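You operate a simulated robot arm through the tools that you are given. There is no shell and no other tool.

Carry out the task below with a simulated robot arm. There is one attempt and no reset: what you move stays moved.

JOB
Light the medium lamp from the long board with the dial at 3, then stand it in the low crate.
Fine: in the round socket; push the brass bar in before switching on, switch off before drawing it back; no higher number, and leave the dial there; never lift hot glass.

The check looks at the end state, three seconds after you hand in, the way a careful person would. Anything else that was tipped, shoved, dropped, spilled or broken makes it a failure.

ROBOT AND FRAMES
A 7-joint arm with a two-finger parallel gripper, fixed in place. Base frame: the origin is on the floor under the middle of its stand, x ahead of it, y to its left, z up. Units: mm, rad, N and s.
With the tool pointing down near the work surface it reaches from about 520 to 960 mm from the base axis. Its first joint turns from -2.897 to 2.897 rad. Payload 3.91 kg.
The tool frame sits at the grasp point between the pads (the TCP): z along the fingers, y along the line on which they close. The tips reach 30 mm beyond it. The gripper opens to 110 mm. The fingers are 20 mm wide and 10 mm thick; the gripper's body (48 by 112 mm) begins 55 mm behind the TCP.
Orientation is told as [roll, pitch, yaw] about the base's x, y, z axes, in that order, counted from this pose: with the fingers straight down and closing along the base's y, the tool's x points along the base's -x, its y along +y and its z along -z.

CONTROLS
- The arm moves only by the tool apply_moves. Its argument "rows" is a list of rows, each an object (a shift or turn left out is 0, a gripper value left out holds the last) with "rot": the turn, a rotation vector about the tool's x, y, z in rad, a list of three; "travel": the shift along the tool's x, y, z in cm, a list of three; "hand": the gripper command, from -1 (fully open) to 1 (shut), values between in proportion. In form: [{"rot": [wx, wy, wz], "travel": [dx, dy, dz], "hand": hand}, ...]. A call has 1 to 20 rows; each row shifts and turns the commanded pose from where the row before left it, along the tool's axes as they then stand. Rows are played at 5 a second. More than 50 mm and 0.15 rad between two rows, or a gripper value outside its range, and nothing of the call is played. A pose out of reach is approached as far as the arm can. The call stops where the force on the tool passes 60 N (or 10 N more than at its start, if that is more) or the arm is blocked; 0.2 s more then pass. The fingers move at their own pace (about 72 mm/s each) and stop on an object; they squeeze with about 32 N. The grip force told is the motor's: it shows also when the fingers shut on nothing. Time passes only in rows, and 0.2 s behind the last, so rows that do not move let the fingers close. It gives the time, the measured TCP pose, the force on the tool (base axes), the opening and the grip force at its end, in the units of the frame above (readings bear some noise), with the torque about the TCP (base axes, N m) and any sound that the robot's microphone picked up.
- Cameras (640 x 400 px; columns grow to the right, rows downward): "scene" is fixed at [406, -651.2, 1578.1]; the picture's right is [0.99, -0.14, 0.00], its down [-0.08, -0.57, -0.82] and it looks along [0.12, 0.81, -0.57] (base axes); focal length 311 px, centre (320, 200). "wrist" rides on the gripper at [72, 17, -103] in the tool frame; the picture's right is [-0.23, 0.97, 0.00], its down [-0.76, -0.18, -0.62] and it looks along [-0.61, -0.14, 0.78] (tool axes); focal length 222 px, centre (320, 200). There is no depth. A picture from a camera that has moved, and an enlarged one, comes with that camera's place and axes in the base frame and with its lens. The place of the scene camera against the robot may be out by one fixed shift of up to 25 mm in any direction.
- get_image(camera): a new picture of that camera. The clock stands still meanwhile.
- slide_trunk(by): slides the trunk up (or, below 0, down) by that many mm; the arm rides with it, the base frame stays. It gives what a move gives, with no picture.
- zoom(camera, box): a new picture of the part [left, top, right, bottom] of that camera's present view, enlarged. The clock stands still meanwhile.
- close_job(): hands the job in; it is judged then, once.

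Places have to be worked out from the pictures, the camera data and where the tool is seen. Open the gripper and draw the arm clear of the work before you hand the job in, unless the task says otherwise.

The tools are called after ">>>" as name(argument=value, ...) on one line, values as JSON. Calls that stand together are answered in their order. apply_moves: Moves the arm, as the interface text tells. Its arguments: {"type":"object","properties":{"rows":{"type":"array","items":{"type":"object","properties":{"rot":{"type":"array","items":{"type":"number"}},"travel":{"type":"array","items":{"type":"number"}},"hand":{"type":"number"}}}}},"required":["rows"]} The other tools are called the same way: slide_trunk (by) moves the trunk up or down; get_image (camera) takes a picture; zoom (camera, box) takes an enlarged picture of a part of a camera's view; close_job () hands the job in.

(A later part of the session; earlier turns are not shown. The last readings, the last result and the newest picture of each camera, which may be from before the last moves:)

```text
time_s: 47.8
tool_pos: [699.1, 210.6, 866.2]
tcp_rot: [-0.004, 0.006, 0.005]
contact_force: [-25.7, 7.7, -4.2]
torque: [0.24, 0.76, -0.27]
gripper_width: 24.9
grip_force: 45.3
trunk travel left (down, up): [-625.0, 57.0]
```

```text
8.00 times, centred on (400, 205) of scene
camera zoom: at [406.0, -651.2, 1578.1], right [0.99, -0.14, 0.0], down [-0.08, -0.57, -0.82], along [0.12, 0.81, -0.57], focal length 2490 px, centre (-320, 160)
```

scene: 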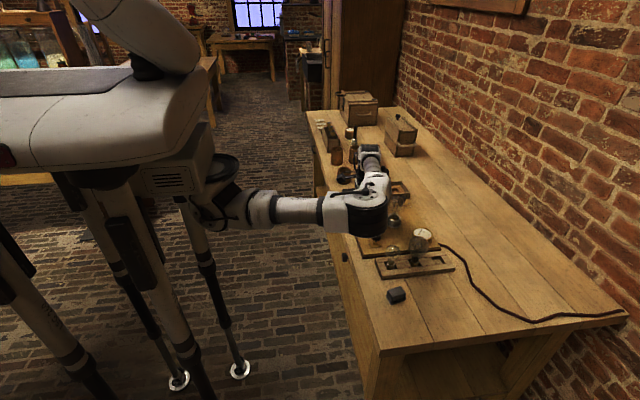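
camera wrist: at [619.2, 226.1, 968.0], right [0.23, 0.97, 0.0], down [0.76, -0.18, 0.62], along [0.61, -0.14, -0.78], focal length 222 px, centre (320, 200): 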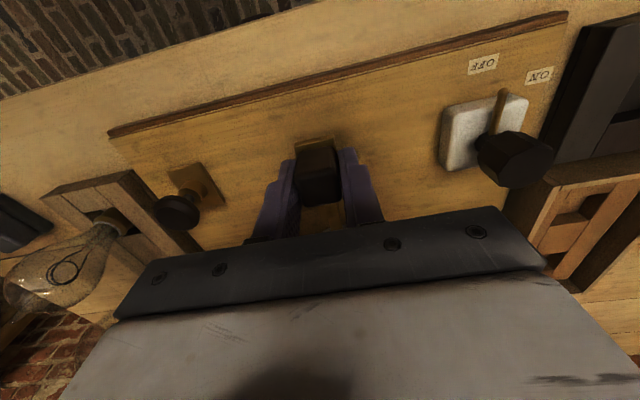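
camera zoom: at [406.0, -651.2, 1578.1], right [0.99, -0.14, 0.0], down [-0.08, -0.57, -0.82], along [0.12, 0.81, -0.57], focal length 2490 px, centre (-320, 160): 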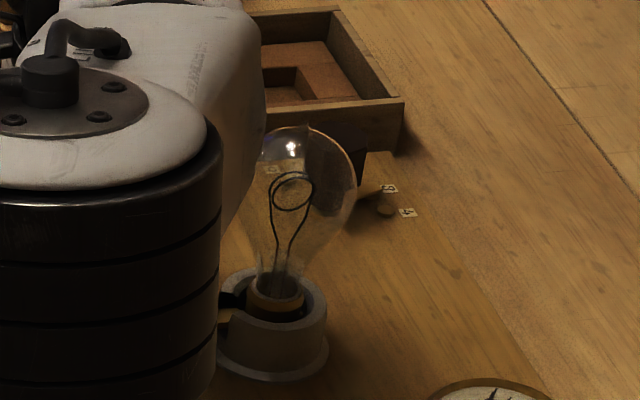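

The force rose to 26 N at 21 mm of travel, so the bar has reached its end. I open the fingers and see how things settle.

>>> apply_moves(rows=[{"travel": [0.1, 0, 0]}, {"hand": 0.35}, {"hand": 0.2}, {"hand": 0.2}, {"travel": [0, 0, 0]}])

>>> zoom(camera="scene", box=[370, 180, 430, 230])

>>> zoom(camera="wrist", box=[240, 90, 400, 210])

```text
time_s: 49.0
tool_pos: [701.3, 208.4, 866.4]
tcp_rot: [0.001, 0.0, 0.001]
contact_force: [-0.3, 0.4, -0.7]
torque: [-0.02, -0.03, 0.0]
gripper_width: 44.1
grip_force: 0.1
trunk travel left (down, up): [-625.0, 57.0]
```

```text
8.00 times, centred on (400, 205) of scene
camera zoom: at [406.0, -651.2, 1578.1], right [0.99, -0.14, 0.0], down [-0.08, -0.57, -0.82], along [0.12, 0.81, -0.57], focal length 2490 px, centre (-320, 160)
```

zoom: 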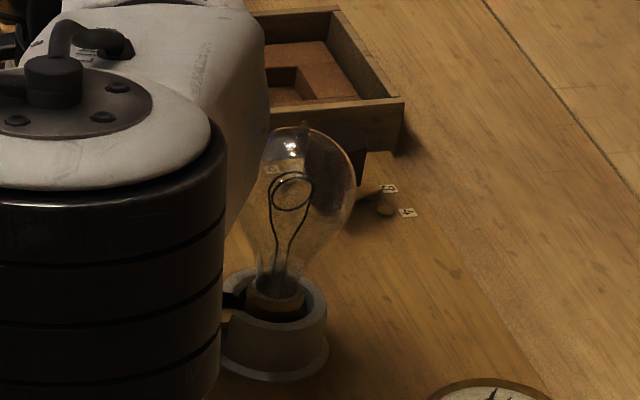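

```text
3.33 times, centred on (320, 150) of wrist
camera zoom: at [627.8, 225.6, 967.9], right [0.23, 0.97, 0.0], down [0.76, -0.18, 0.62], along [0.61, -0.14, -0.78], focal length 740 px, centre (320, 367)
```

zoom: 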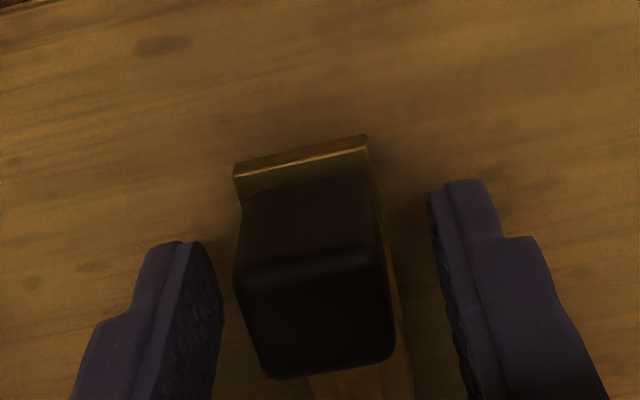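

>>> apply_moves(rows=[{"travel": [0, 0, -2]}, {"travel": [0, 0, -3]}, {"travel": [0, 0, -3]}, {"travel": [0, 0, -3]}, {"travel": [1, 0, -2]}, {"travel": [0, 0, 0]}])

>>> get_image(camera="wrist")

>>> zoom(camera="wrist", box=[250, 60, 410, 200])

>>> zoom(camera="scene", box=[340, 170, 430, 240])

```text
time_s: 50.4
tool_pos: [691.5, 209.7, 995.3]
tcp_rot: [-0.001, 0.0, -0.001]
contact_force: [-0.2, 0.6, -0.8]
torque: [-0.01, 0.01, 0.01]
gripper_width: 44.0
grip_force: 0.1
trunk travel left (down, up): [-625.0, 57.0]
```

```text
taken
camera wrist: at [617.8, 226.4, 1098.0], right [0.23, 0.97, 0.0], down [0.76, -0.18, 0.62], along [0.61, -0.14, -0.78], focal length 222 px, centre (320, 200)
```

wrist: 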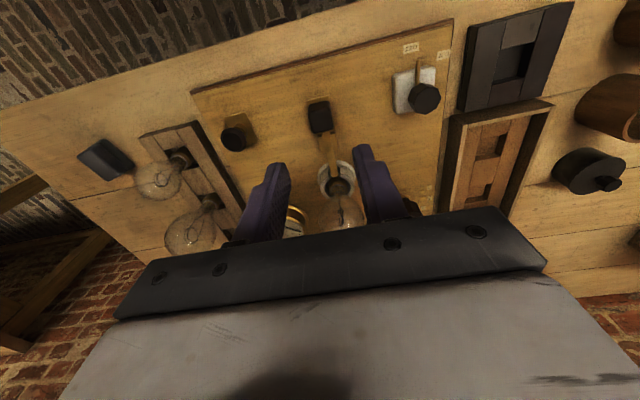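

```text
2.86 times, centred on (330, 130) of wrist
camera zoom: at [617.8, 226.4, 1098.0], right [0.23, 0.97, 0.0], down [0.76, -0.18, 0.62], along [0.61, -0.14, -0.78], focal length 635 px, centre (291, 400)
```

zoom: 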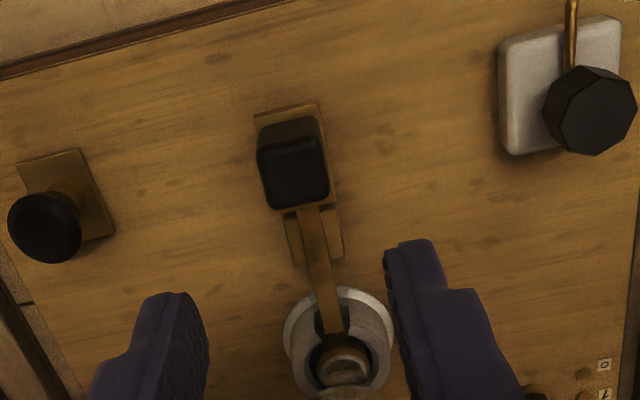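

```text
5.71 times, centred on (385, 205) of scene
camera zoom: at [406.0, -651.2, 1578.1], right [0.99, -0.14, 0.0], down [-0.08, -0.57, -0.82], along [0.12, 0.81, -0.57], focal length 1778 px, centre (-51, 171)
```

zoom: 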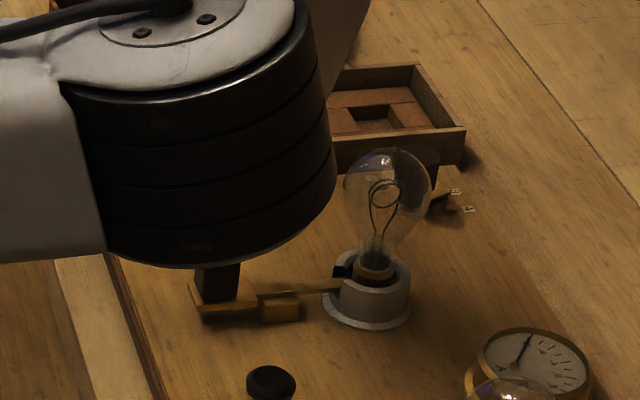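

The bar is home against the lamp cap. Next the switch: I move above it at z≈960 to pin down its position.

>>> apply_moves(rows=[{"travel": [-0.317, 3.51, 0.6]}, {"travel": [-0.317, 3.51, 0.6]}, {"travel": [-0.317, 3.51, 0.6]}, {"travel": [0, 0, 1.7]}, {"travel": [0, 0, 0]}])

>>> get_image(camera="wrist")

>>> zoom(camera="wrist", box=[260, 70, 380, 180])

```text
time_s: 51.6
tool_pos: [700.9, 315.1, 961.7]
tcp_rot: [0.0, 0.001, 0.001]
contact_force: [-0.6, -0.5, -0.3]
torque: [0.0, 0.02, -0.01]
gripper_width: 44.2
grip_force: 0.0
trunk travel left (down, up): [-625.0, 57.0]
```

```text
taken
camera wrist: at [626.6, 331.9, 1063.4], right [0.23, 0.97, 0.0], down [0.76, -0.18, 0.62], along [0.61, -0.14, -0.78], focal length 222 px, centre (320, 200)
```

wrist: 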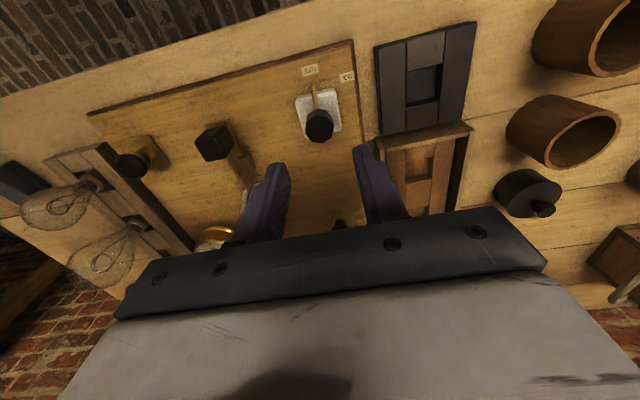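

```text
3.64 times, centred on (320, 125) of wrist
camera zoom: at [626.6, 331.9, 1063.4], right [0.23, 0.97, 0.0], down [0.76, -0.18, 0.62], along [0.61, -0.14, -0.78], focal length 808 px, centre (320, 473)
```

zoom: 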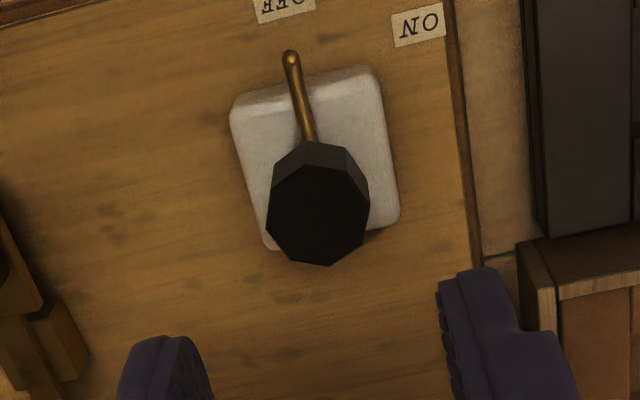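

Knob centre ≈(702.5, 315) with flats facing ≈110°; I turn to yaw +0.36 and come down to z≈900 for a check, fingers at 44 mm.

>>> apply_moves(rows=[{"travel": [-0.1, 0, 0]}, {"rot": [0, 0, -0.1193]}, {"rot": [0, 0, -0.1193]}, {"rot": [0, 0, -0.1193]}, {"travel": [0, 0, 3]}, {"travel": [0, 0, 3]}, {"travel": [0, 0, 0]}])

>>> zoom(camera="wrist", box=[240, 100, 400, 220])

```text
time_s: 53.2
tool_pos: [702.5, 315.6, 900.8]
tcp_rot: [-0.001, 0.0, 0.36]
contact_force: [0.7, -0.9, 0.0]
torque: [-0.01, -0.06, 0.04]
gripper_width: 43.9
grip_force: 0.1
trunk travel left (down, up): [-625.0, 57.0]
```

```text
3.33 times, centred on (320, 160) of wrist
camera zoom: at [626.7, 304.8, 1003.0], right [-0.13, 0.99, 0.0], down [0.78, 0.1, 0.62], along [0.62, 0.08, -0.78], focal length 740 px, centre (320, 333)
```

zoom: 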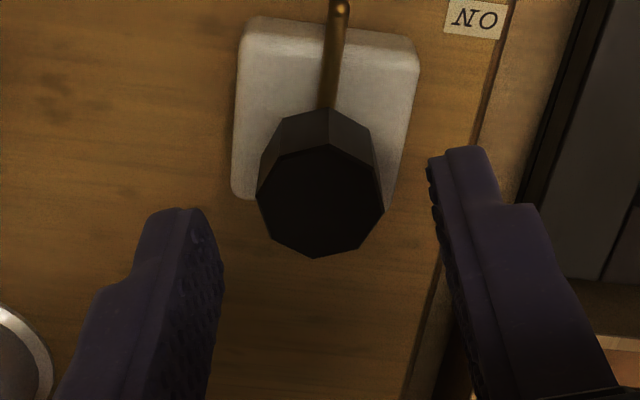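

Centred; the knob top seems nearer z≈866, so I descend to z=874 (tips ≈844) and close on it.

>>> apply_moves(rows=[{"travel": [0, 0, 0.9]}, {"travel": [0, 0, 0.9]}, {"travel": [0, 0, 0.9]}, {"travel": [0, 0, 0]}])

>>> apply_moves(rows=[{"hand": 0.5}, {"hand": 1}, {"hand": 1}, {"hand": 1}])

>>> zoom(camera="wrist", box=[240, 80, 400, 200])

```text
time_s: 54.2
tool_pos: [701.3, 314.7, 873.8]
tcp_rot: [0.0, 0.0, 0.36]
contact_force: [0.1, -0.7, -0.1]
torque: [0.02, 0.0, -0.01]
gripper_width: 44.1
grip_force: 0.2
trunk travel left (down, up): [-625.0, 57.0]
```

```text
time_s: 55.2
tool_pos: [701.7, 315.8, 873.9]
tcp_rot: [0.0, 0.0, 0.359]
contact_force: [-1.4, 6.4, -1.0]
torque: [0.02, -0.38, 0.0]
gripper_width: 25.7
grip_force: 44.6
trunk travel left (down, up): [-625.0, 57.0]
```

```text
3.33 times, centred on (320, 140) of wrist
camera zoom: at [626.5, 305.1, 976.2], right [-0.13, 0.99, 0.0], down [0.78, 0.1, 0.62], along [0.62, 0.08, -0.78], focal length 740 px, centre (320, 400)
```

zoom: 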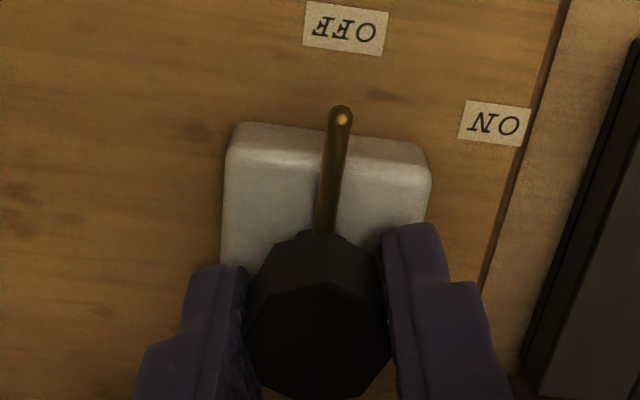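

The knob is held, pointer at OFF; lamp seated, bar in, dial at 3. I turn it clockwise about 50° to ON and listen.

>>> apply_moves(rows=[{"rot": [0, 0, 0.14]}, {"rot": [0, 0, 0.14]}, {"rot": [0, 0, 0.14]}, {"rot": [0, 0, 0.14]}, {"rot": [0, 0, 0.14]}, {"rot": [0, 0, 0.14]}, {"rot": [0, 0, 0]}])

>>> zoom(camera="wrist", box=[240, 80, 400, 200])

>>> get_image(camera="scene")

>>> zoom(camera="scene", box=[370, 170, 450, 250])

```text
time_s: 56.8
tool_pos: [700.1, 313.6, 873.8]
tcp_rot: [-0.001, -0.001, -0.482]
contact_force: [-5.9, -1.5, 0.4]
torque: [0.4, -0.01, 0.01]
gripper_width: 25.8
grip_force: 44.3
trunk travel left (down, up): [-625.0, 57.0]
```

```text
3.33 times, centred on (320, 140) of wrist
camera zoom: at [643.9, 362.6, 976.2], right [0.65, 0.76, 0.0], down [0.59, -0.51, 0.62], along [0.47, -0.41, -0.78], focal length 740 px, centre (320, 400)
```

zoom: 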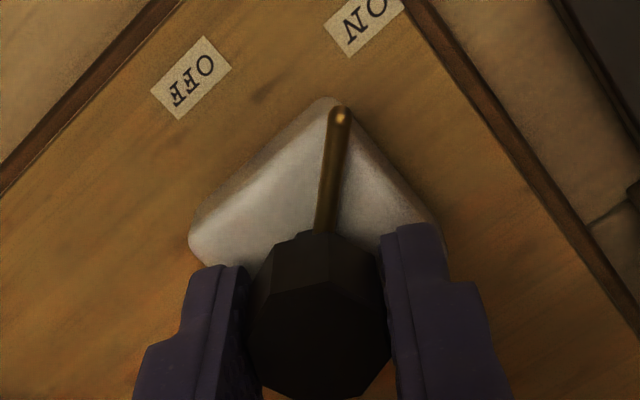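

```text
taken
```

scene: 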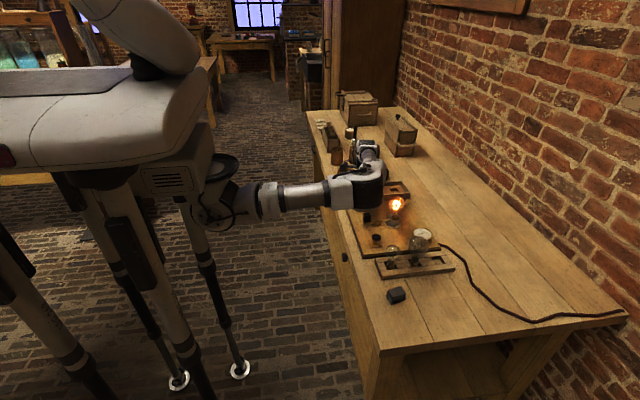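

```text
5.00 times, centred on (410, 210) of scene
camera zoom: at [406.0, -651.2, 1578.1], right [0.99, -0.14, 0.0], down [-0.08, -0.57, -0.82], along [0.12, 0.81, -0.57], focal length 1556 px, centre (-130, 150)
```

zoom: 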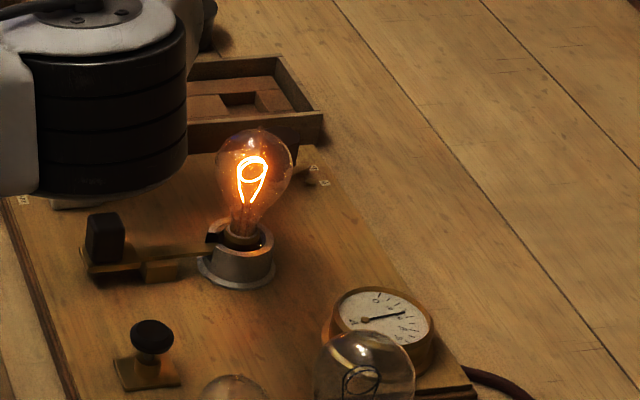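

The lamp glows and the ammeter needle has risen to about 0.4. I keep it lit for about 3 s and look again.

>>> apply_moves(rows=[{"rot": [0, 0, 0]}, {"rot": [0, 0, 0]}, {"rot": [0, 0, 0]}, {"rot": [0, 0, 0]}, {"rot": [0, 0, 0]}, {"rot": [0, 0, 0]}, {"rot": [0, 0, 0]}, {"rot": [0, 0, 0]}, {"rot": [0, 0, 0]}, {"rot": [0, 0, 0]}, {"rot": [0, 0, 0]}, {"rot": [0, 0, 0]}, {"rot": [0, 0, 0]}, {"rot": [0, 0, 0]}])

>>> zoom(camera="scene", box=[370, 170, 450, 250])

>>> zoom(camera="scene", box=[408, 222, 438, 242])

>>> zoom(camera="scene", box=[385, 185, 425, 220])

```text
time_s: 59.8
tool_pos: [702.1, 315.0, 874.4]
tcp_rot: [0.001, 0.001, -0.482]
contact_force: [-12.5, -8.2, -4.1]
torque: [0.15, -0.13, 0.0]
gripper_width: 25.9
grip_force: 45.0
trunk travel left (down, up): [-625.0, 57.0]
```

```text
5.00 times, centred on (410, 210) of scene
camera zoom: at [406.0, -651.2, 1578.1], right [0.99, -0.14, 0.0], down [-0.08, -0.57, -0.82], along [0.12, 0.81, -0.57], focal length 1556 px, centre (-130, 150)
```

zoom: 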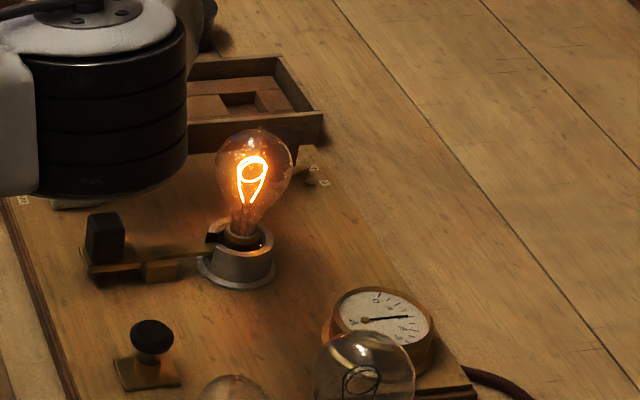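

```text
16.00 times, centred on (423, 232) of scene
camera zoom: at [406.0, -651.2, 1578.1], right [0.99, -0.14, 0.0], down [-0.08, -0.57, -0.82], along [0.12, 0.81, -0.57], focal length 4979 px, centre (-1328, -312)
```

zoom: 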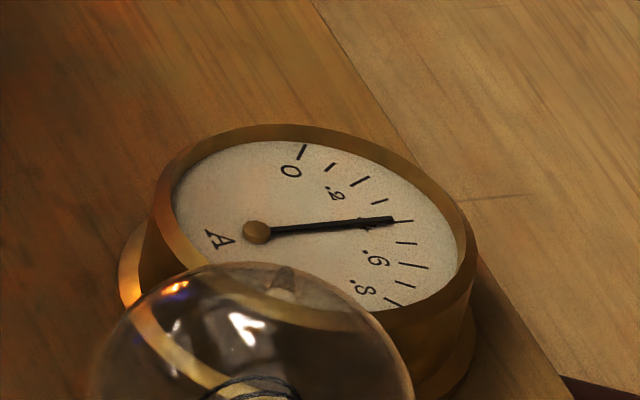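

```text
11.43 times, centred on (405, 202) of scene
camera zoom: at [406.0, -651.2, 1578.1], right [0.99, -0.14, 0.0], down [-0.08, -0.57, -0.82], along [0.12, 0.81, -0.57], focal length 3556 px, centre (-651, 171)
```

zoom: 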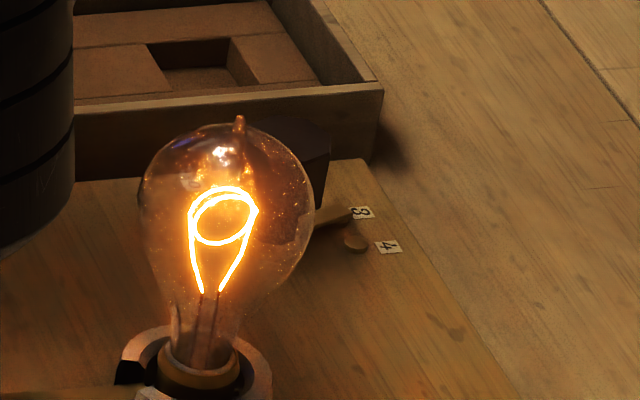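

Lit steadily at 0.4 A with the dial pointer on 3. Now I turn the switch back to OFF.

>>> apply_moves(rows=[{"rot": [0, 0, -0.14]}, {"rot": [0, 0, -0.14]}, {"rot": [0, 0, -0.14]}, {"rot": [0, 0, -0.14]}, {"rot": [0, 0, -0.14]}, {"rot": [0, 0, -0.14]}, {"rot": [0, 0, -0.015]}, {"rot": [0, 0, 0]}])

>>> zoom(camera="wrist", box=[240, 80, 400, 200])

>>> zoom(camera="scene", box=[370, 170, 450, 250])

```text
time_s: 61.6
tool_pos: [701.4, 315.0, 873.9]
tcp_rot: [0.002, -0.001, 0.375]
contact_force: [-9.1, 3.7, -0.7]
torque: [-0.16, 0.18, -0.47]
gripper_width: 26.0
grip_force: 44.6
trunk travel left (down, up): [-625.0, 57.0]
```

```text
3.33 times, centred on (320, 140) of wrist
camera zoom: at [626.7, 303.9, 976.2], right [-0.15, 0.99, 0.0], down [0.77, 0.11, 0.62], along [0.62, 0.09, -0.78], focal length 740 px, centre (320, 400)
```

zoom: 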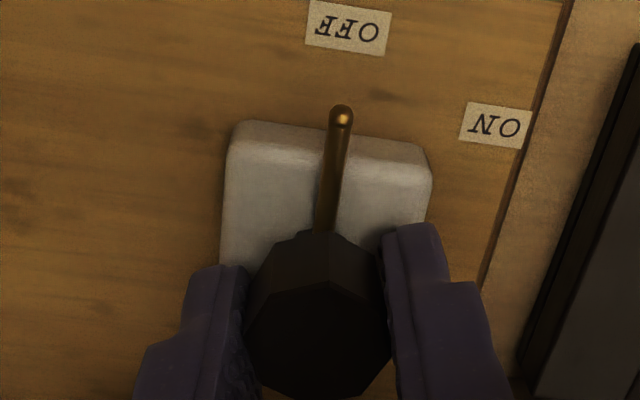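

```text
5.00 times, centred on (410, 210) of scene
camera zoom: at [406.0, -651.2, 1578.1], right [0.99, -0.14, 0.0], down [-0.08, -0.57, -0.82], along [0.12, 0.81, -0.57], focal length 1556 px, centre (-130, 150)
```

zoom: 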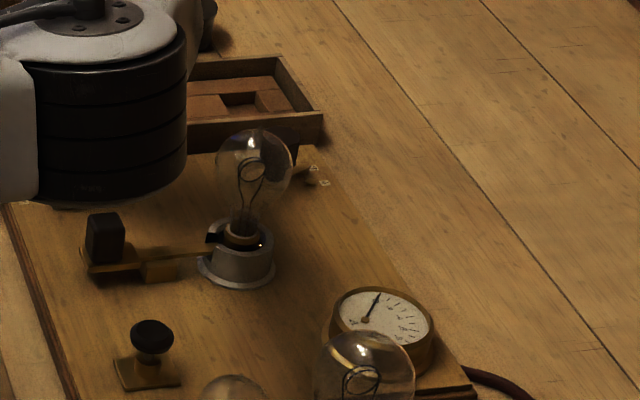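

Lamp is out, needle at 0, pointer at OFF. I release the knob, rise, square the yaw and go over the bar handle, now near x≈700.

>>> apply_moves(rows=[{"hand": 0.35}, {"hand": 0.2}, {"hand": 0.2}, {"travel": [0, 0, -2]}, {"travel": [0, 0, -3]}, {"travel": [0, 0, -3]}, {"travel": [0, 0, -3]}, {"rot": [0, 0, 0.125]}, {"rot": [0, 0, 0.125]}, {"rot": [0, 0, 0.125]}, {"travel": [0, -3.5, 0]}, {"travel": [0, -3.5, 0]}, {"travel": [0, -3.5, 0]}, {"travel": [0, 0, 0]}])

>>> get_image(camera="wrist")

>>> zoom(camera="wrist", box=[250, 60, 410, 200])

>>> zoom(camera="scene", box=[340, 170, 430, 250])

```text
time_s: 64.6
tool_pos: [701.1, 208.6, 984.2]
tcp_rot: [0.0, 0.0, 0.0]
contact_force: [-0.4, -0.2, 0.1]
torque: [-0.01, 0.01, 0.0]
gripper_width: 43.7
grip_force: 0.1
trunk travel left (down, up): [-625.0, 57.0]
```

```text
taken
camera wrist: at [627.3, 225.0, 1086.5], right [0.23, 0.97, 0.0], down [0.76, -0.18, 0.62], along [0.61, -0.14, -0.78], focal length 222 px, centre (320, 200)
```

wrist: 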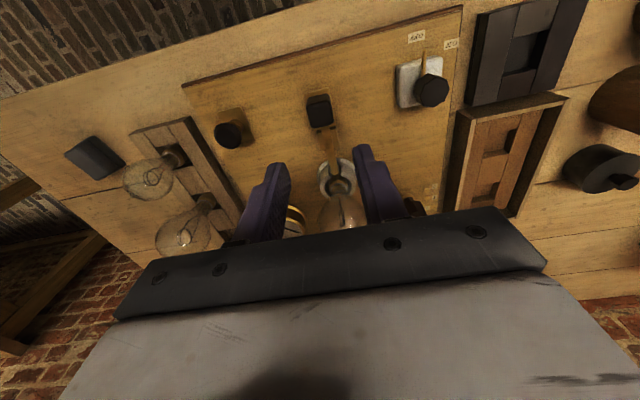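

```text
2.86 times, centred on (330, 130) of wrist
camera zoom: at [627.3, 225.0, 1086.5], right [0.23, 0.97, 0.0], down [0.76, -0.18, 0.62], along [0.61, -0.14, -0.78], focal length 635 px, centre (291, 400)
```

zoom: 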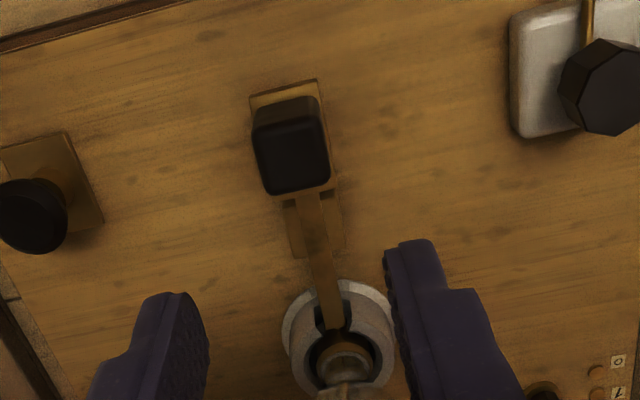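

```text
5.00 times, centred on (385, 210) of scene
camera zoom: at [406.0, -651.2, 1578.1], right [0.99, -0.14, 0.0], down [-0.08, -0.57, -0.82], along [0.12, 0.81, -0.57], focal length 1556 px, centre (-5, 150)
```

zoom: 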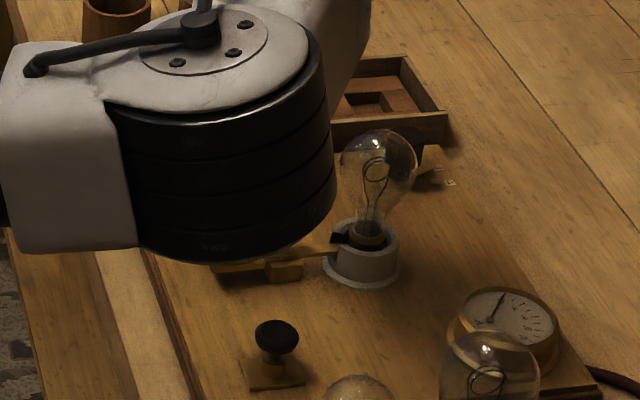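

Handle now at (698.5, 209.6). I align and descend around it, then close.

>>> apply_moves(rows=[{"travel": [0.25, 0.1, 0]}, {"travel": [0, 0, 3]}, {"travel": [0, 0, 3]}, {"travel": [0, 0, 3]}, {"travel": [0, 0, 1.4]}, {"travel": [0, 0, 1.4]}, {"travel": [0, 0, 0]}])

>>> zoom(camera="wrist", box=[240, 90, 400, 210])

```text
time_s: 66.2
tool_pos: [697.6, 211.0, 865.9]
tcp_rot: [-0.001, 0.0, 0.0]
contact_force: [-0.1, 0.4, 0.0]
torque: [0.0, -0.02, -0.01]
gripper_width: 44.1
grip_force: 0.1
trunk travel left (down, up): [-625.0, 57.0]
```

```text
3.33 times, centred on (320, 150) of wrist
camera zoom: at [625.5, 227.1, 967.9], right [0.23, 0.97, 0.0], down [0.76, -0.18, 0.62], along [0.61, -0.14, -0.78], focal length 740 px, centre (320, 367)
```

zoom: 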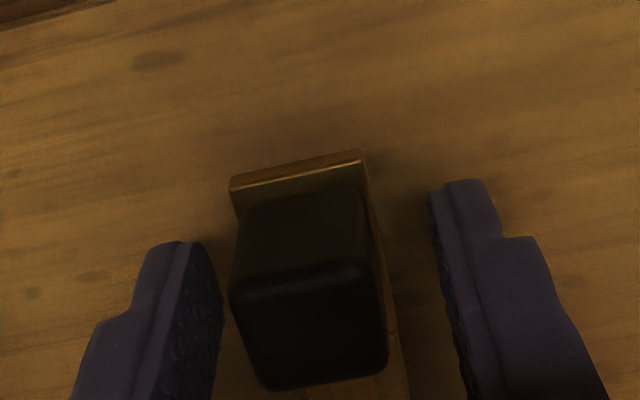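

>>> apply_moves(rows=[{"travel": [0, -0.2, 0]}, {"hand": 0.5}, {"hand": 1}, {"hand": 1}, {"hand": 1}])

>>> apply_moves(rows=[{"travel": [0.3, 0, 0]}, {"travel": [0.3, 0, 0]}, {"travel": [0.3, 0, 0]}, {"travel": [0.3, 0, 0]}, {"travel": [0.3, 0, 0]}, {"travel": [0.3, 0, 0]}, {"travel": [0, 0, 0]}])

>>> zoom(camera="scene", box=[370, 180, 430, 230])

```text
time_s: 67.4
tool_pos: [698.1, 211.0, 865.4]
tcp_rot: [0.003, 0.0, -0.001]
contact_force: [-1.5, 11.3, -0.7]
torque: [0.44, -0.09, 0.04]
gripper_width: 25.6
grip_force: 44.9
trunk travel left (down, up): [-625.0, 57.0]
```

```text
time_s: 69.0
tool_pos: [680.7, 210.4, 865.4]
tcp_rot: [0.002, -0.002, 0.001]
contact_force: [0.2, 21.0, 4.9]
torque: [0.54, 0.31, 0.06]
gripper_width: 25.3
grip_force: 45.5
trunk travel left (down, up): [-625.0, 57.0]
```

```text
8.00 times, centred on (400, 205) of scene
camera zoom: at [406.0, -651.2, 1578.1], right [0.99, -0.14, 0.0], down [-0.08, -0.57, -0.82], along [0.12, 0.81, -0.57], focal length 2490 px, centre (-320, 160)
```

zoom: 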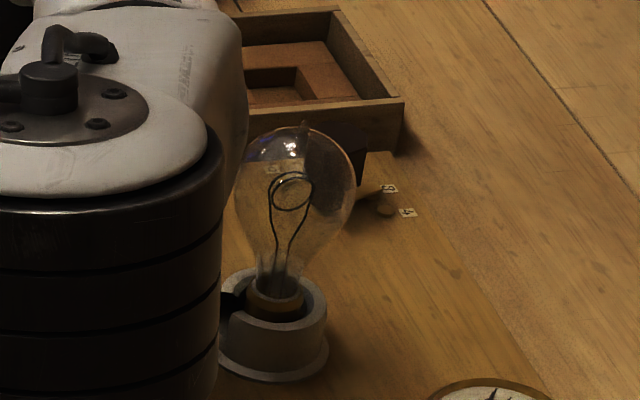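

The bar follows. I ease the side force by 1.5 mm in +y and draw the last ~3.5 mm to its starting place.

>>> apply_moves(rows=[{"travel": [0.1, 0.15, 0]}, {"travel": [0.1, 0, 0]}, {"travel": [0.1, 0, 0]}, {"travel": [0.05, 0, 0]}, {"travel": [0, 0, 0]}])

>>> zoom(camera="wrist", box=[240, 90, 400, 210])

```text
time_s: 70.2
tool_pos: [677.4, 208.6, 865.4]
tcp_rot: [0.0, -0.003, -0.002]
contact_force: [4.3, 7.4, 2.7]
torque: [0.29, -0.27, 0.12]
gripper_width: 25.4
grip_force: 45.3
trunk travel left (down, up): [-625.0, 57.0]
```

```text
3.33 times, centred on (320, 150) of wrist
camera zoom: at [604.5, 226.6, 968.0], right [0.23, 0.97, 0.0], down [0.76, -0.18, 0.62], along [0.61, -0.14, -0.78], focal length 740 px, centre (320, 367)
```

zoom: 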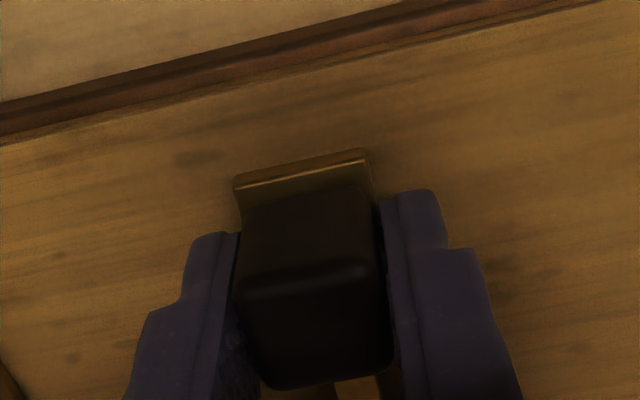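

The bar is back at its starting place. I release it, rise, and check everything.

>>> apply_moves(rows=[{"hand": 0.35}, {"hand": 0.2}, {"hand": 0.2}, {"travel": [0, 0, -2]}, {"travel": [0, 0, -3]}, {"travel": [0, 0, -3]}, {"travel": [0, 0, -3]}, {"travel": [0, 0, -3]}, {"travel": [0, 0, 0]}])

>>> get_image(camera="wrist")

>>> zoom(camera="wrist", box=[250, 60, 410, 200])

>>> zoom(camera="scene", box=[340, 170, 430, 250])

```text
time_s: 72.2
tool_pos: [677.3, 210.8, 1006.0]
tcp_rot: [-0.001, -0.002, -0.002]
contact_force: [-0.1, 0.2, -0.2]
torque: [0.01, 0.0, 0.01]
gripper_width: 44.0
grip_force: 0.2
trunk travel left (down, up): [-625.0, 57.0]
```

```text
taken
camera wrist: at [603.9, 226.2, 1108.8], right [0.23, 0.97, 0.0], down [0.76, -0.18, 0.62], along [0.61, -0.14, -0.78], focal length 222 px, centre (320, 200)
```

wrist: 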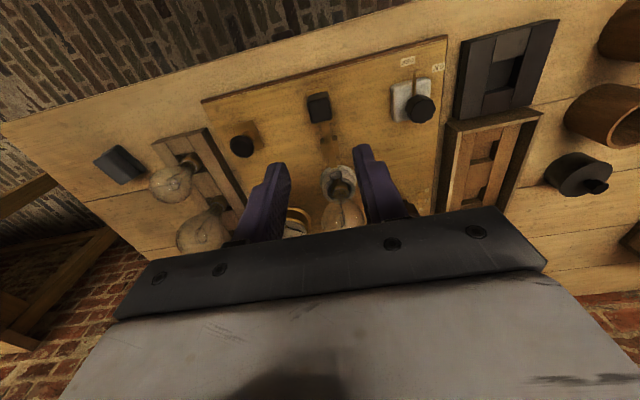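

```text
2.86 times, centred on (330, 130) of wrist
camera zoom: at [603.9, 226.2, 1108.8], right [0.23, 0.97, 0.0], down [0.76, -0.18, 0.62], along [0.61, -0.14, -0.78], focal length 635 px, centre (291, 400)
```

zoom: 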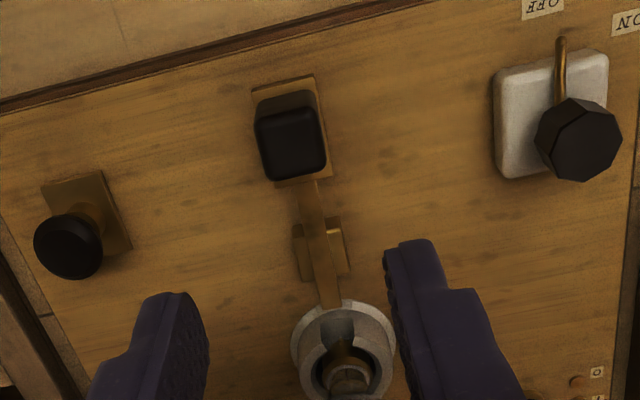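

```text
5.00 times, centred on (385, 210) of scene
camera zoom: at [406.0, -651.2, 1578.1], right [0.99, -0.14, 0.0], down [-0.08, -0.57, -0.82], along [0.12, 0.81, -0.57], focal length 1556 px, centre (-5, 150)
```

zoom: 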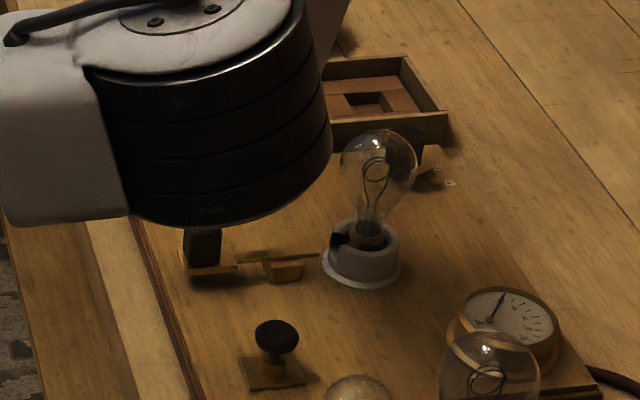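

Bar is out of the slot and the switch at OFF. While the glass cools I examine the low crate's pockets from closer by.

>>> apply_moves(rows=[{"travel": [-1.38, 3.5, 0.3]}, {"travel": [-1.38, 3.5, 0.3]}, {"travel": [-1.38, 3.5, 0.3]}, {"travel": [-1.38, 3.5, 0.3]}, {"travel": [-1.38, 3.5, 0.3]}, {"travel": [-1.38, 3.5, 0.3]}, {"travel": [0, 0, 0]}])

>>> get_image(camera="wrist")

>>> zoom(camera="wrist", box=[240, 60, 400, 200])

>>> get_image(camera="scene")

```text
time_s: 73.8
tool_pos: [761.2, 419.7, 987.6]
tcp_rot: [-0.001, -0.002, -0.001]
contact_force: [-0.5, 0.6, -0.1]
torque: [0.0, 0.02, 0.0]
gripper_width: 44.0
grip_force: 0.1
trunk travel left (down, up): [-625.0, 57.0]
```

```text
taken
camera wrist: at [687.8, 436.7, 1089.9], right [0.23, 0.97, 0.0], down [0.76, -0.18, 0.62], along [0.61, -0.14, -0.78], focal length 222 px, centre (320, 200)
```

wrist: 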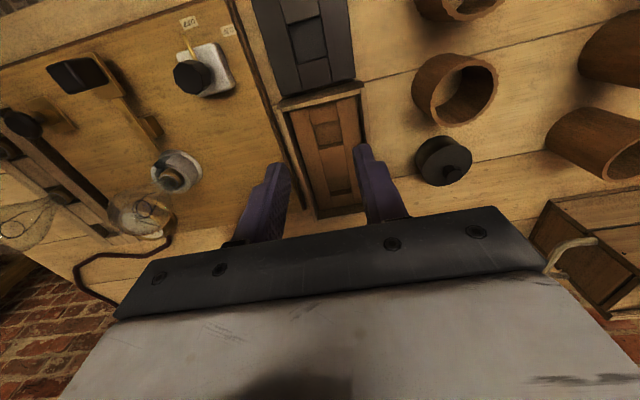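

```text
2.86 times, centred on (320, 130) of wrist
camera zoom: at [687.8, 436.7, 1089.9], right [0.23, 0.97, 0.0], down [0.76, -0.18, 0.62], along [0.61, -0.14, -0.78], focal length 635 px, centre (320, 400)
```

zoom: 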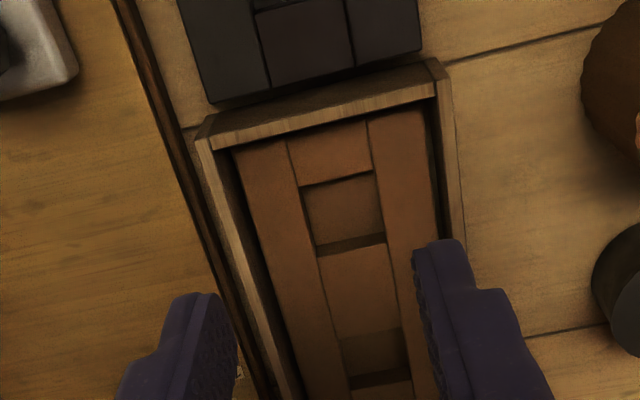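

```text
taken
```

scene: 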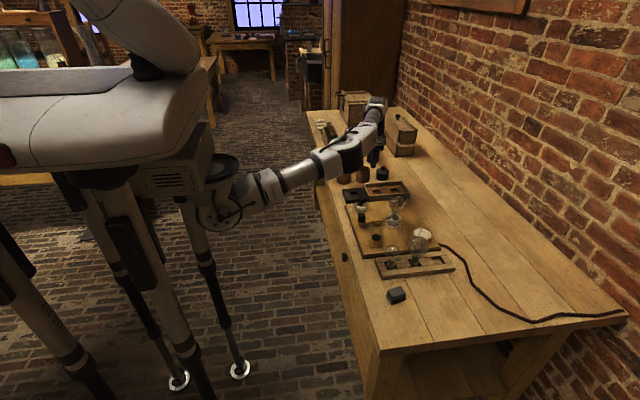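

Low-crate pocket nearest the robot is centred near (799, 422.5), about 30×32 mm, its board top at z≈818 and rim ≈828. I take another, steeper view of it to firm up the numbers.

>>> apply_moves(rows=[{"travel": [-2, 0.2, 0]}, {"travel": [-2, 0.2, 0]}, {"travel": [-2, 0.1, 0]}, {"travel": [0, 0, 0]}, {"travel": [0, 0, 0]}])

>>> get_image(camera="wrist")

>>> zoom(camera="wrist", box=[250, 20, 390, 160])

>>> zoom(camera="wrist", box=[40, 60, 200, 200])

```text
time_s: 75.0
tool_pos: [818.9, 424.2, 987.3]
tcp_rot: [-0.001, 0.0, -0.001]
contact_force: [0.1, -1.0, 0.3]
torque: [-0.02, 0.02, 0.0]
gripper_width: 44.0
grip_force: 0.0
trunk travel left (down, up): [-625.0, 57.0]
```

```text
taken
camera wrist: at [745.9, 440.9, 1089.9], right [0.23, 0.97, 0.0], down [0.76, -0.18, 0.62], along [0.61, -0.14, -0.78], focal length 222 px, centre (320, 200)
```

wrist: 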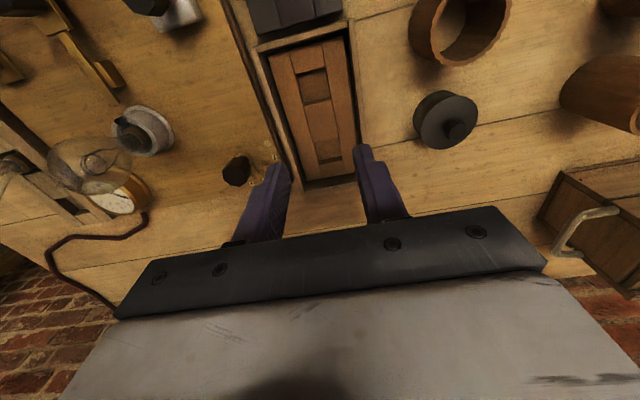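

```text
2.86 times, centred on (320, 90) of wrist
camera zoom: at [745.9, 440.9, 1089.9], right [0.23, 0.97, 0.0], down [0.76, -0.18, 0.62], along [0.61, -0.14, -0.78], focal length 635 px, centre (320, 514)
```

zoom: 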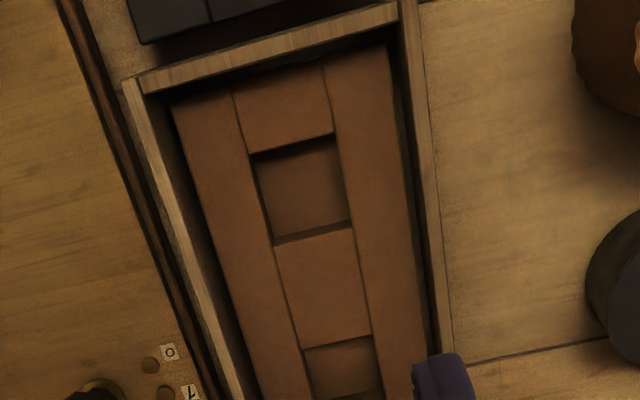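

```text
2.86 times, centred on (120, 130) of wrist
camera zoom: at [745.9, 440.9, 1089.9], right [0.23, 0.97, 0.0], down [0.76, -0.18, 0.62], along [0.61, -0.14, -0.78], focal length 635 px, centre (891, 400)
```

zoom: 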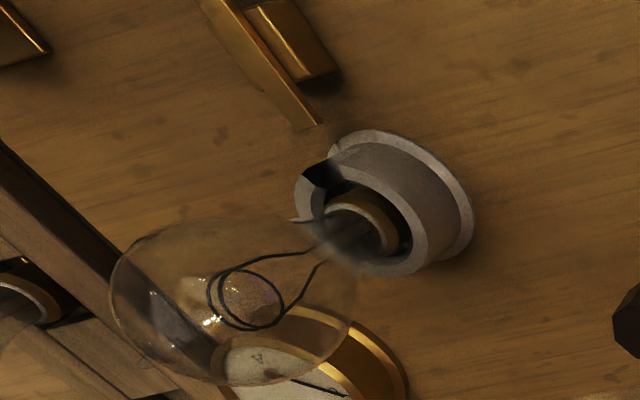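

The pocket measures ~33 mm square, centred at (799.5, 422). Now I go back above the lamp, look at its stance, and wait there for it to cool.

>>> apply_moves(rows=[{"travel": [0, 0, -2.5]}, {"travel": [0.25, -3.58, 0]}, {"travel": [0.25, -3.58, 0]}, {"travel": [0.25, -3.58, 0]}, {"travel": [0.25, -3.58, 0]}, {"travel": [0.25, -3.58, 0]}, {"travel": [0.25, -3.58, 0], "hand": -0.53}, {"travel": [0, 0, 0]}])

>>> get_image(camera="wrist")

>>> zoom(camera="wrist", box=[240, 60, 400, 200])

>>> zoom(camera="scene", box=[370, 175, 430, 230])

```text
time_s: 76.8
tool_pos: [801.4, 206.5, 1013.3]
tcp_rot: [0.0, -0.001, -0.001]
contact_force: [-0.4, -0.2, -0.1]
torque: [-0.02, 0.01, 0.0]
gripper_width: 84.3
grip_force: 0.1
out of reach, approached as far as the arm can: row 1
trunk travel left (down, up): [-625.0, 57.0]
```

```text
taken
camera wrist: at [727.4, 222.9, 1115.1], right [0.23, 0.97, 0.0], down [0.76, -0.18, 0.62], along [0.61, -0.14, -0.78], focal length 222 px, centre (320, 200)
```

wrist: 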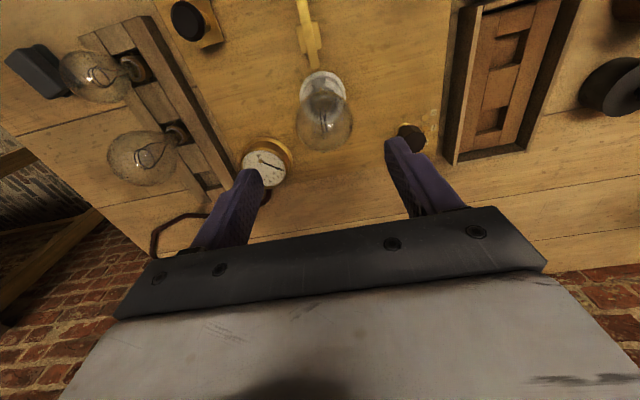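

```text
2.86 times, centred on (320, 130) of wrist
camera zoom: at [727.4, 222.9, 1115.1], right [0.23, 0.97, 0.0], down [0.76, -0.18, 0.62], along [0.61, -0.14, -0.78], focal length 635 px, centre (320, 400)
```

zoom: 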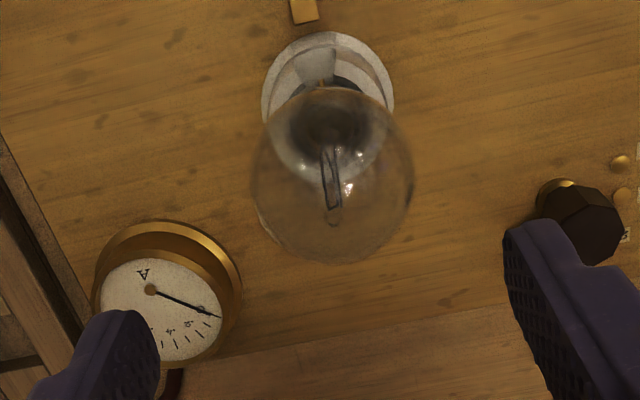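

```text
7.27 times, centred on (400, 202) of scene
camera zoom: at [406.0, -651.2, 1578.1], right [0.99, -0.14, 0.0], down [-0.08, -0.57, -0.82], along [0.12, 0.81, -0.57], focal length 2263 px, centre (-262, 182)
```

zoom: 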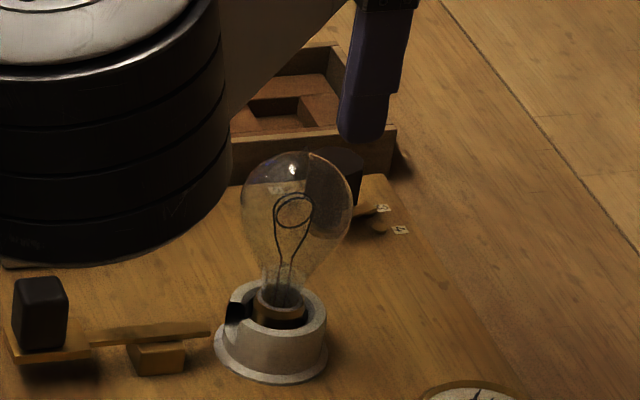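

The lamp stands nearly upright with its bulb at (801, 210.5). It was only switched off ~16 s ago, so I hold still here and let it cool well over a minute more.

>>> apply_moves(rows=[{"travel": [0, 0.4, 0]}, {}, {}, {}, {}, {}, {}, {}, {}, {}, {}, {}, {}, {}, {}, {}, {}, {}, {}, {}])

>>> apply_moves(rows=[{}, {}, {}, {}, {}, {}, {}, {}, {}, {}, {}, {}, {}, {}, {}, {}, {}, {}, {}, {}])

>>> apply_moves(rows=[{}, {}, {}, {}, {}, {}, {}, {}, {}, {}, {}, {}, {}, {}, {}, {}, {}, {}, {}, {}])

>>> apply_moves(rows=[{}, {}, {}, {}, {}, {}, {}, {}, {}, {}, {}, {}, {}, {}, {}, {}, {}, {}, {}, {}])

>>> apply_moves(rows=[{}, {}, {}, {}, {}, {}, {}, {}, {}, {}, {}, {}, {}, {}, {}, {}, {}, {}, {}, {}])

>>> apply_moves(rows=[{}, {}, {}, {}, {}, {}, {}, {}, {}, {}, {}, {}, {}, {}, {}, {}, {}, {}, {}, {}])

>>> apply_moves(rows=[{}, {}, {}, {}, {}, {}, {}, {}, {}, {}, {}, {}, {}, {}, {}, {}, {}, {}, {}, {}])

>>> apply_moves(rows=[{}, {}, {}, {}, {}, {}, {}, {}, {}, {}, {}, {}, {}, {}, {}, {}, {}, {}, {}, {}])

>>> apply_moves(rows=[{}, {}, {}, {}, {}, {}, {}, {}, {}, {}, {}, {}, {}, {}, {}, {}, {}, {}, {}, {}])

>>> apply_moves(rows=[{}, {}, {}, {}, {}, {}, {}, {}, {}, {}, {}, {}, {}, {}, {}, {}, {}, {}, {}, {}])

>>> zoom(camera="wrist", box=[240, 60, 400, 200])

>>> zoom(camera="scene", box=[370, 175, 430, 230])

```text
time_s: 81.0
tool_pos: [800.9, 211.0, 1012.0]
tcp_rot: [-0.001, -0.001, -0.001]
contact_force: [-0.5, -0.2, 0.0]
torque: [0.0, 0.02, 0.01]
gripper_width: 84.3
grip_force: 0.0
trunk travel left (down, up): [-625.0, 57.0]
```

```text
time_s: 85.2
tool_pos: [801.2, 210.2, 1011.4]
tcp_rot: [0.001, 0.0, -0.004]
contact_force: [-0.1, 0.4, -0.8]
torque: [0.0, -0.01, -0.02]
gripper_width: 84.5
grip_force: 0.0
trunk travel left (down, up): [-625.0, 57.0]
```

```text
time_s: 89.4
tool_pos: [801.2, 211.1, 1012.8]
tcp_rot: [0.002, 0.001, -0.001]
contact_force: [-0.2, -0.7, -0.7]
torque: [-0.01, 0.02, -0.01]
gripper_width: 84.3
grip_force: 0.1
trunk travel left (down, up): [-625.0, 57.0]
```

```text
time_s: 93.6
tool_pos: [802.5, 210.9, 1013.3]
tcp_rot: [-0.001, 0.001, -0.001]
contact_force: [0.1, 0.6, -0.8]
torque: [-0.01, 0.03, -0.02]
gripper_width: 84.0
grip_force: 0.1
trunk travel left (down, up): [-625.0, 57.0]
```

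```text
time_s: 97.8
tool_pos: [800.5, 212.1, 1012.4]
tcp_rot: [-0.001, 0.0, -0.003]
contact_force: [0.4, 0.5, 0.2]
torque: [0.04, 0.01, 0.02]
gripper_width: 84.0
grip_force: 0.1
trunk travel left (down, up): [-625.0, 57.0]
```

```text
time_s: 102.0
tool_pos: [801.3, 211.5, 1012.0]
tcp_rot: [0.0, -0.001, -0.001]
contact_force: [0.0, 0.4, 0.5]
torque: [0.01, 0.0, 0.01]
gripper_width: 84.0
grip_force: 0.1
trunk travel left (down, up): [-625.0, 57.0]
```

```text
time_s: 106.2
tool_pos: [802.5, 210.9, 1012.9]
tcp_rot: [-0.001, -0.001, 0.0]
contact_force: [0.0, 0.1, 0.7]
torque: [-0.02, 0.02, 0.01]
gripper_width: 84.0
grip_force: 0.1
trunk travel left (down, up): [-625.0, 57.0]
```

```text
time_s: 110.4
tool_pos: [800.5, 211.0, 1012.6]
tcp_rot: [0.001, 0.0, -0.002]
contact_force: [0.1, -0.7, -0.1]
torque: [-0.02, 0.0, -0.02]
gripper_width: 84.1
grip_force: 0.0
trunk travel left (down, up): [-625.0, 57.0]
```

```text
time_s: 114.6
tool_pos: [801.9, 211.2, 1012.8]
tcp_rot: [0.0, 0.001, -0.001]
contact_force: [0.9, 0.7, 0.1]
torque: [0.0, -0.01, 0.0]
gripper_width: 84.3
grip_force: 0.0
trunk travel left (down, up): [-625.0, 57.0]
```

```text
time_s: 118.8
tool_pos: [801.3, 210.9, 1011.7]
tcp_rot: [-0.001, 0.0, -0.002]
contact_force: [0.4, -0.1, 0.1]
torque: [0.01, 0.02, 0.0]
gripper_width: 84.3
grip_force: 0.1
trunk travel left (down, up): [-625.0, 57.0]
```

```text
2.86 times, centred on (320, 130) of wrist
camera zoom: at [727.9, 227.5, 1114.9], right [0.23, 0.97, 0.0], down [0.76, -0.18, 0.62], along [0.61, -0.14, -0.78], focal length 635 px, centre (320, 400)
```

zoom: 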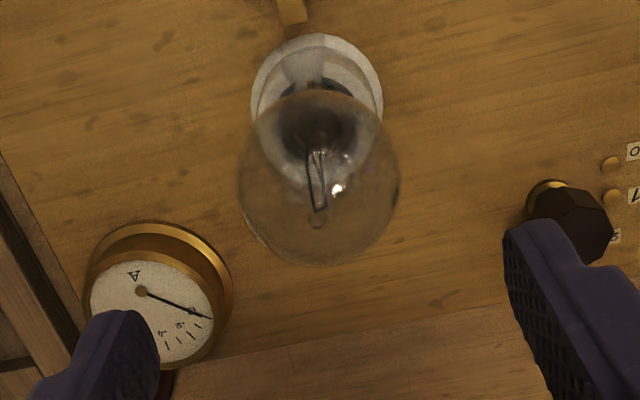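

```text
7.27 times, centred on (400, 202) of scene
camera zoom: at [406.0, -651.2, 1578.1], right [0.99, -0.14, 0.0], down [-0.08, -0.57, -0.82], along [0.12, 0.81, -0.57], focal length 2263 px, centre (-262, 182)
```

zoom: 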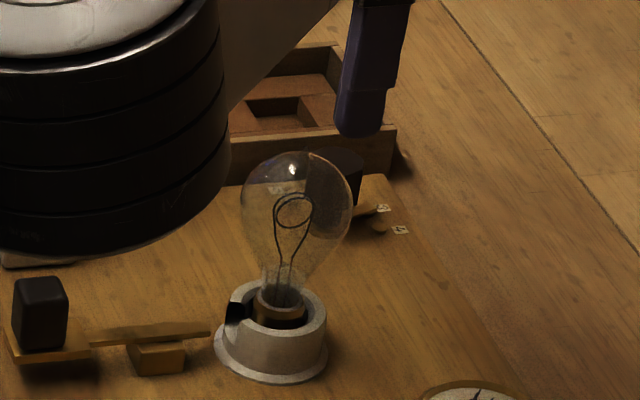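

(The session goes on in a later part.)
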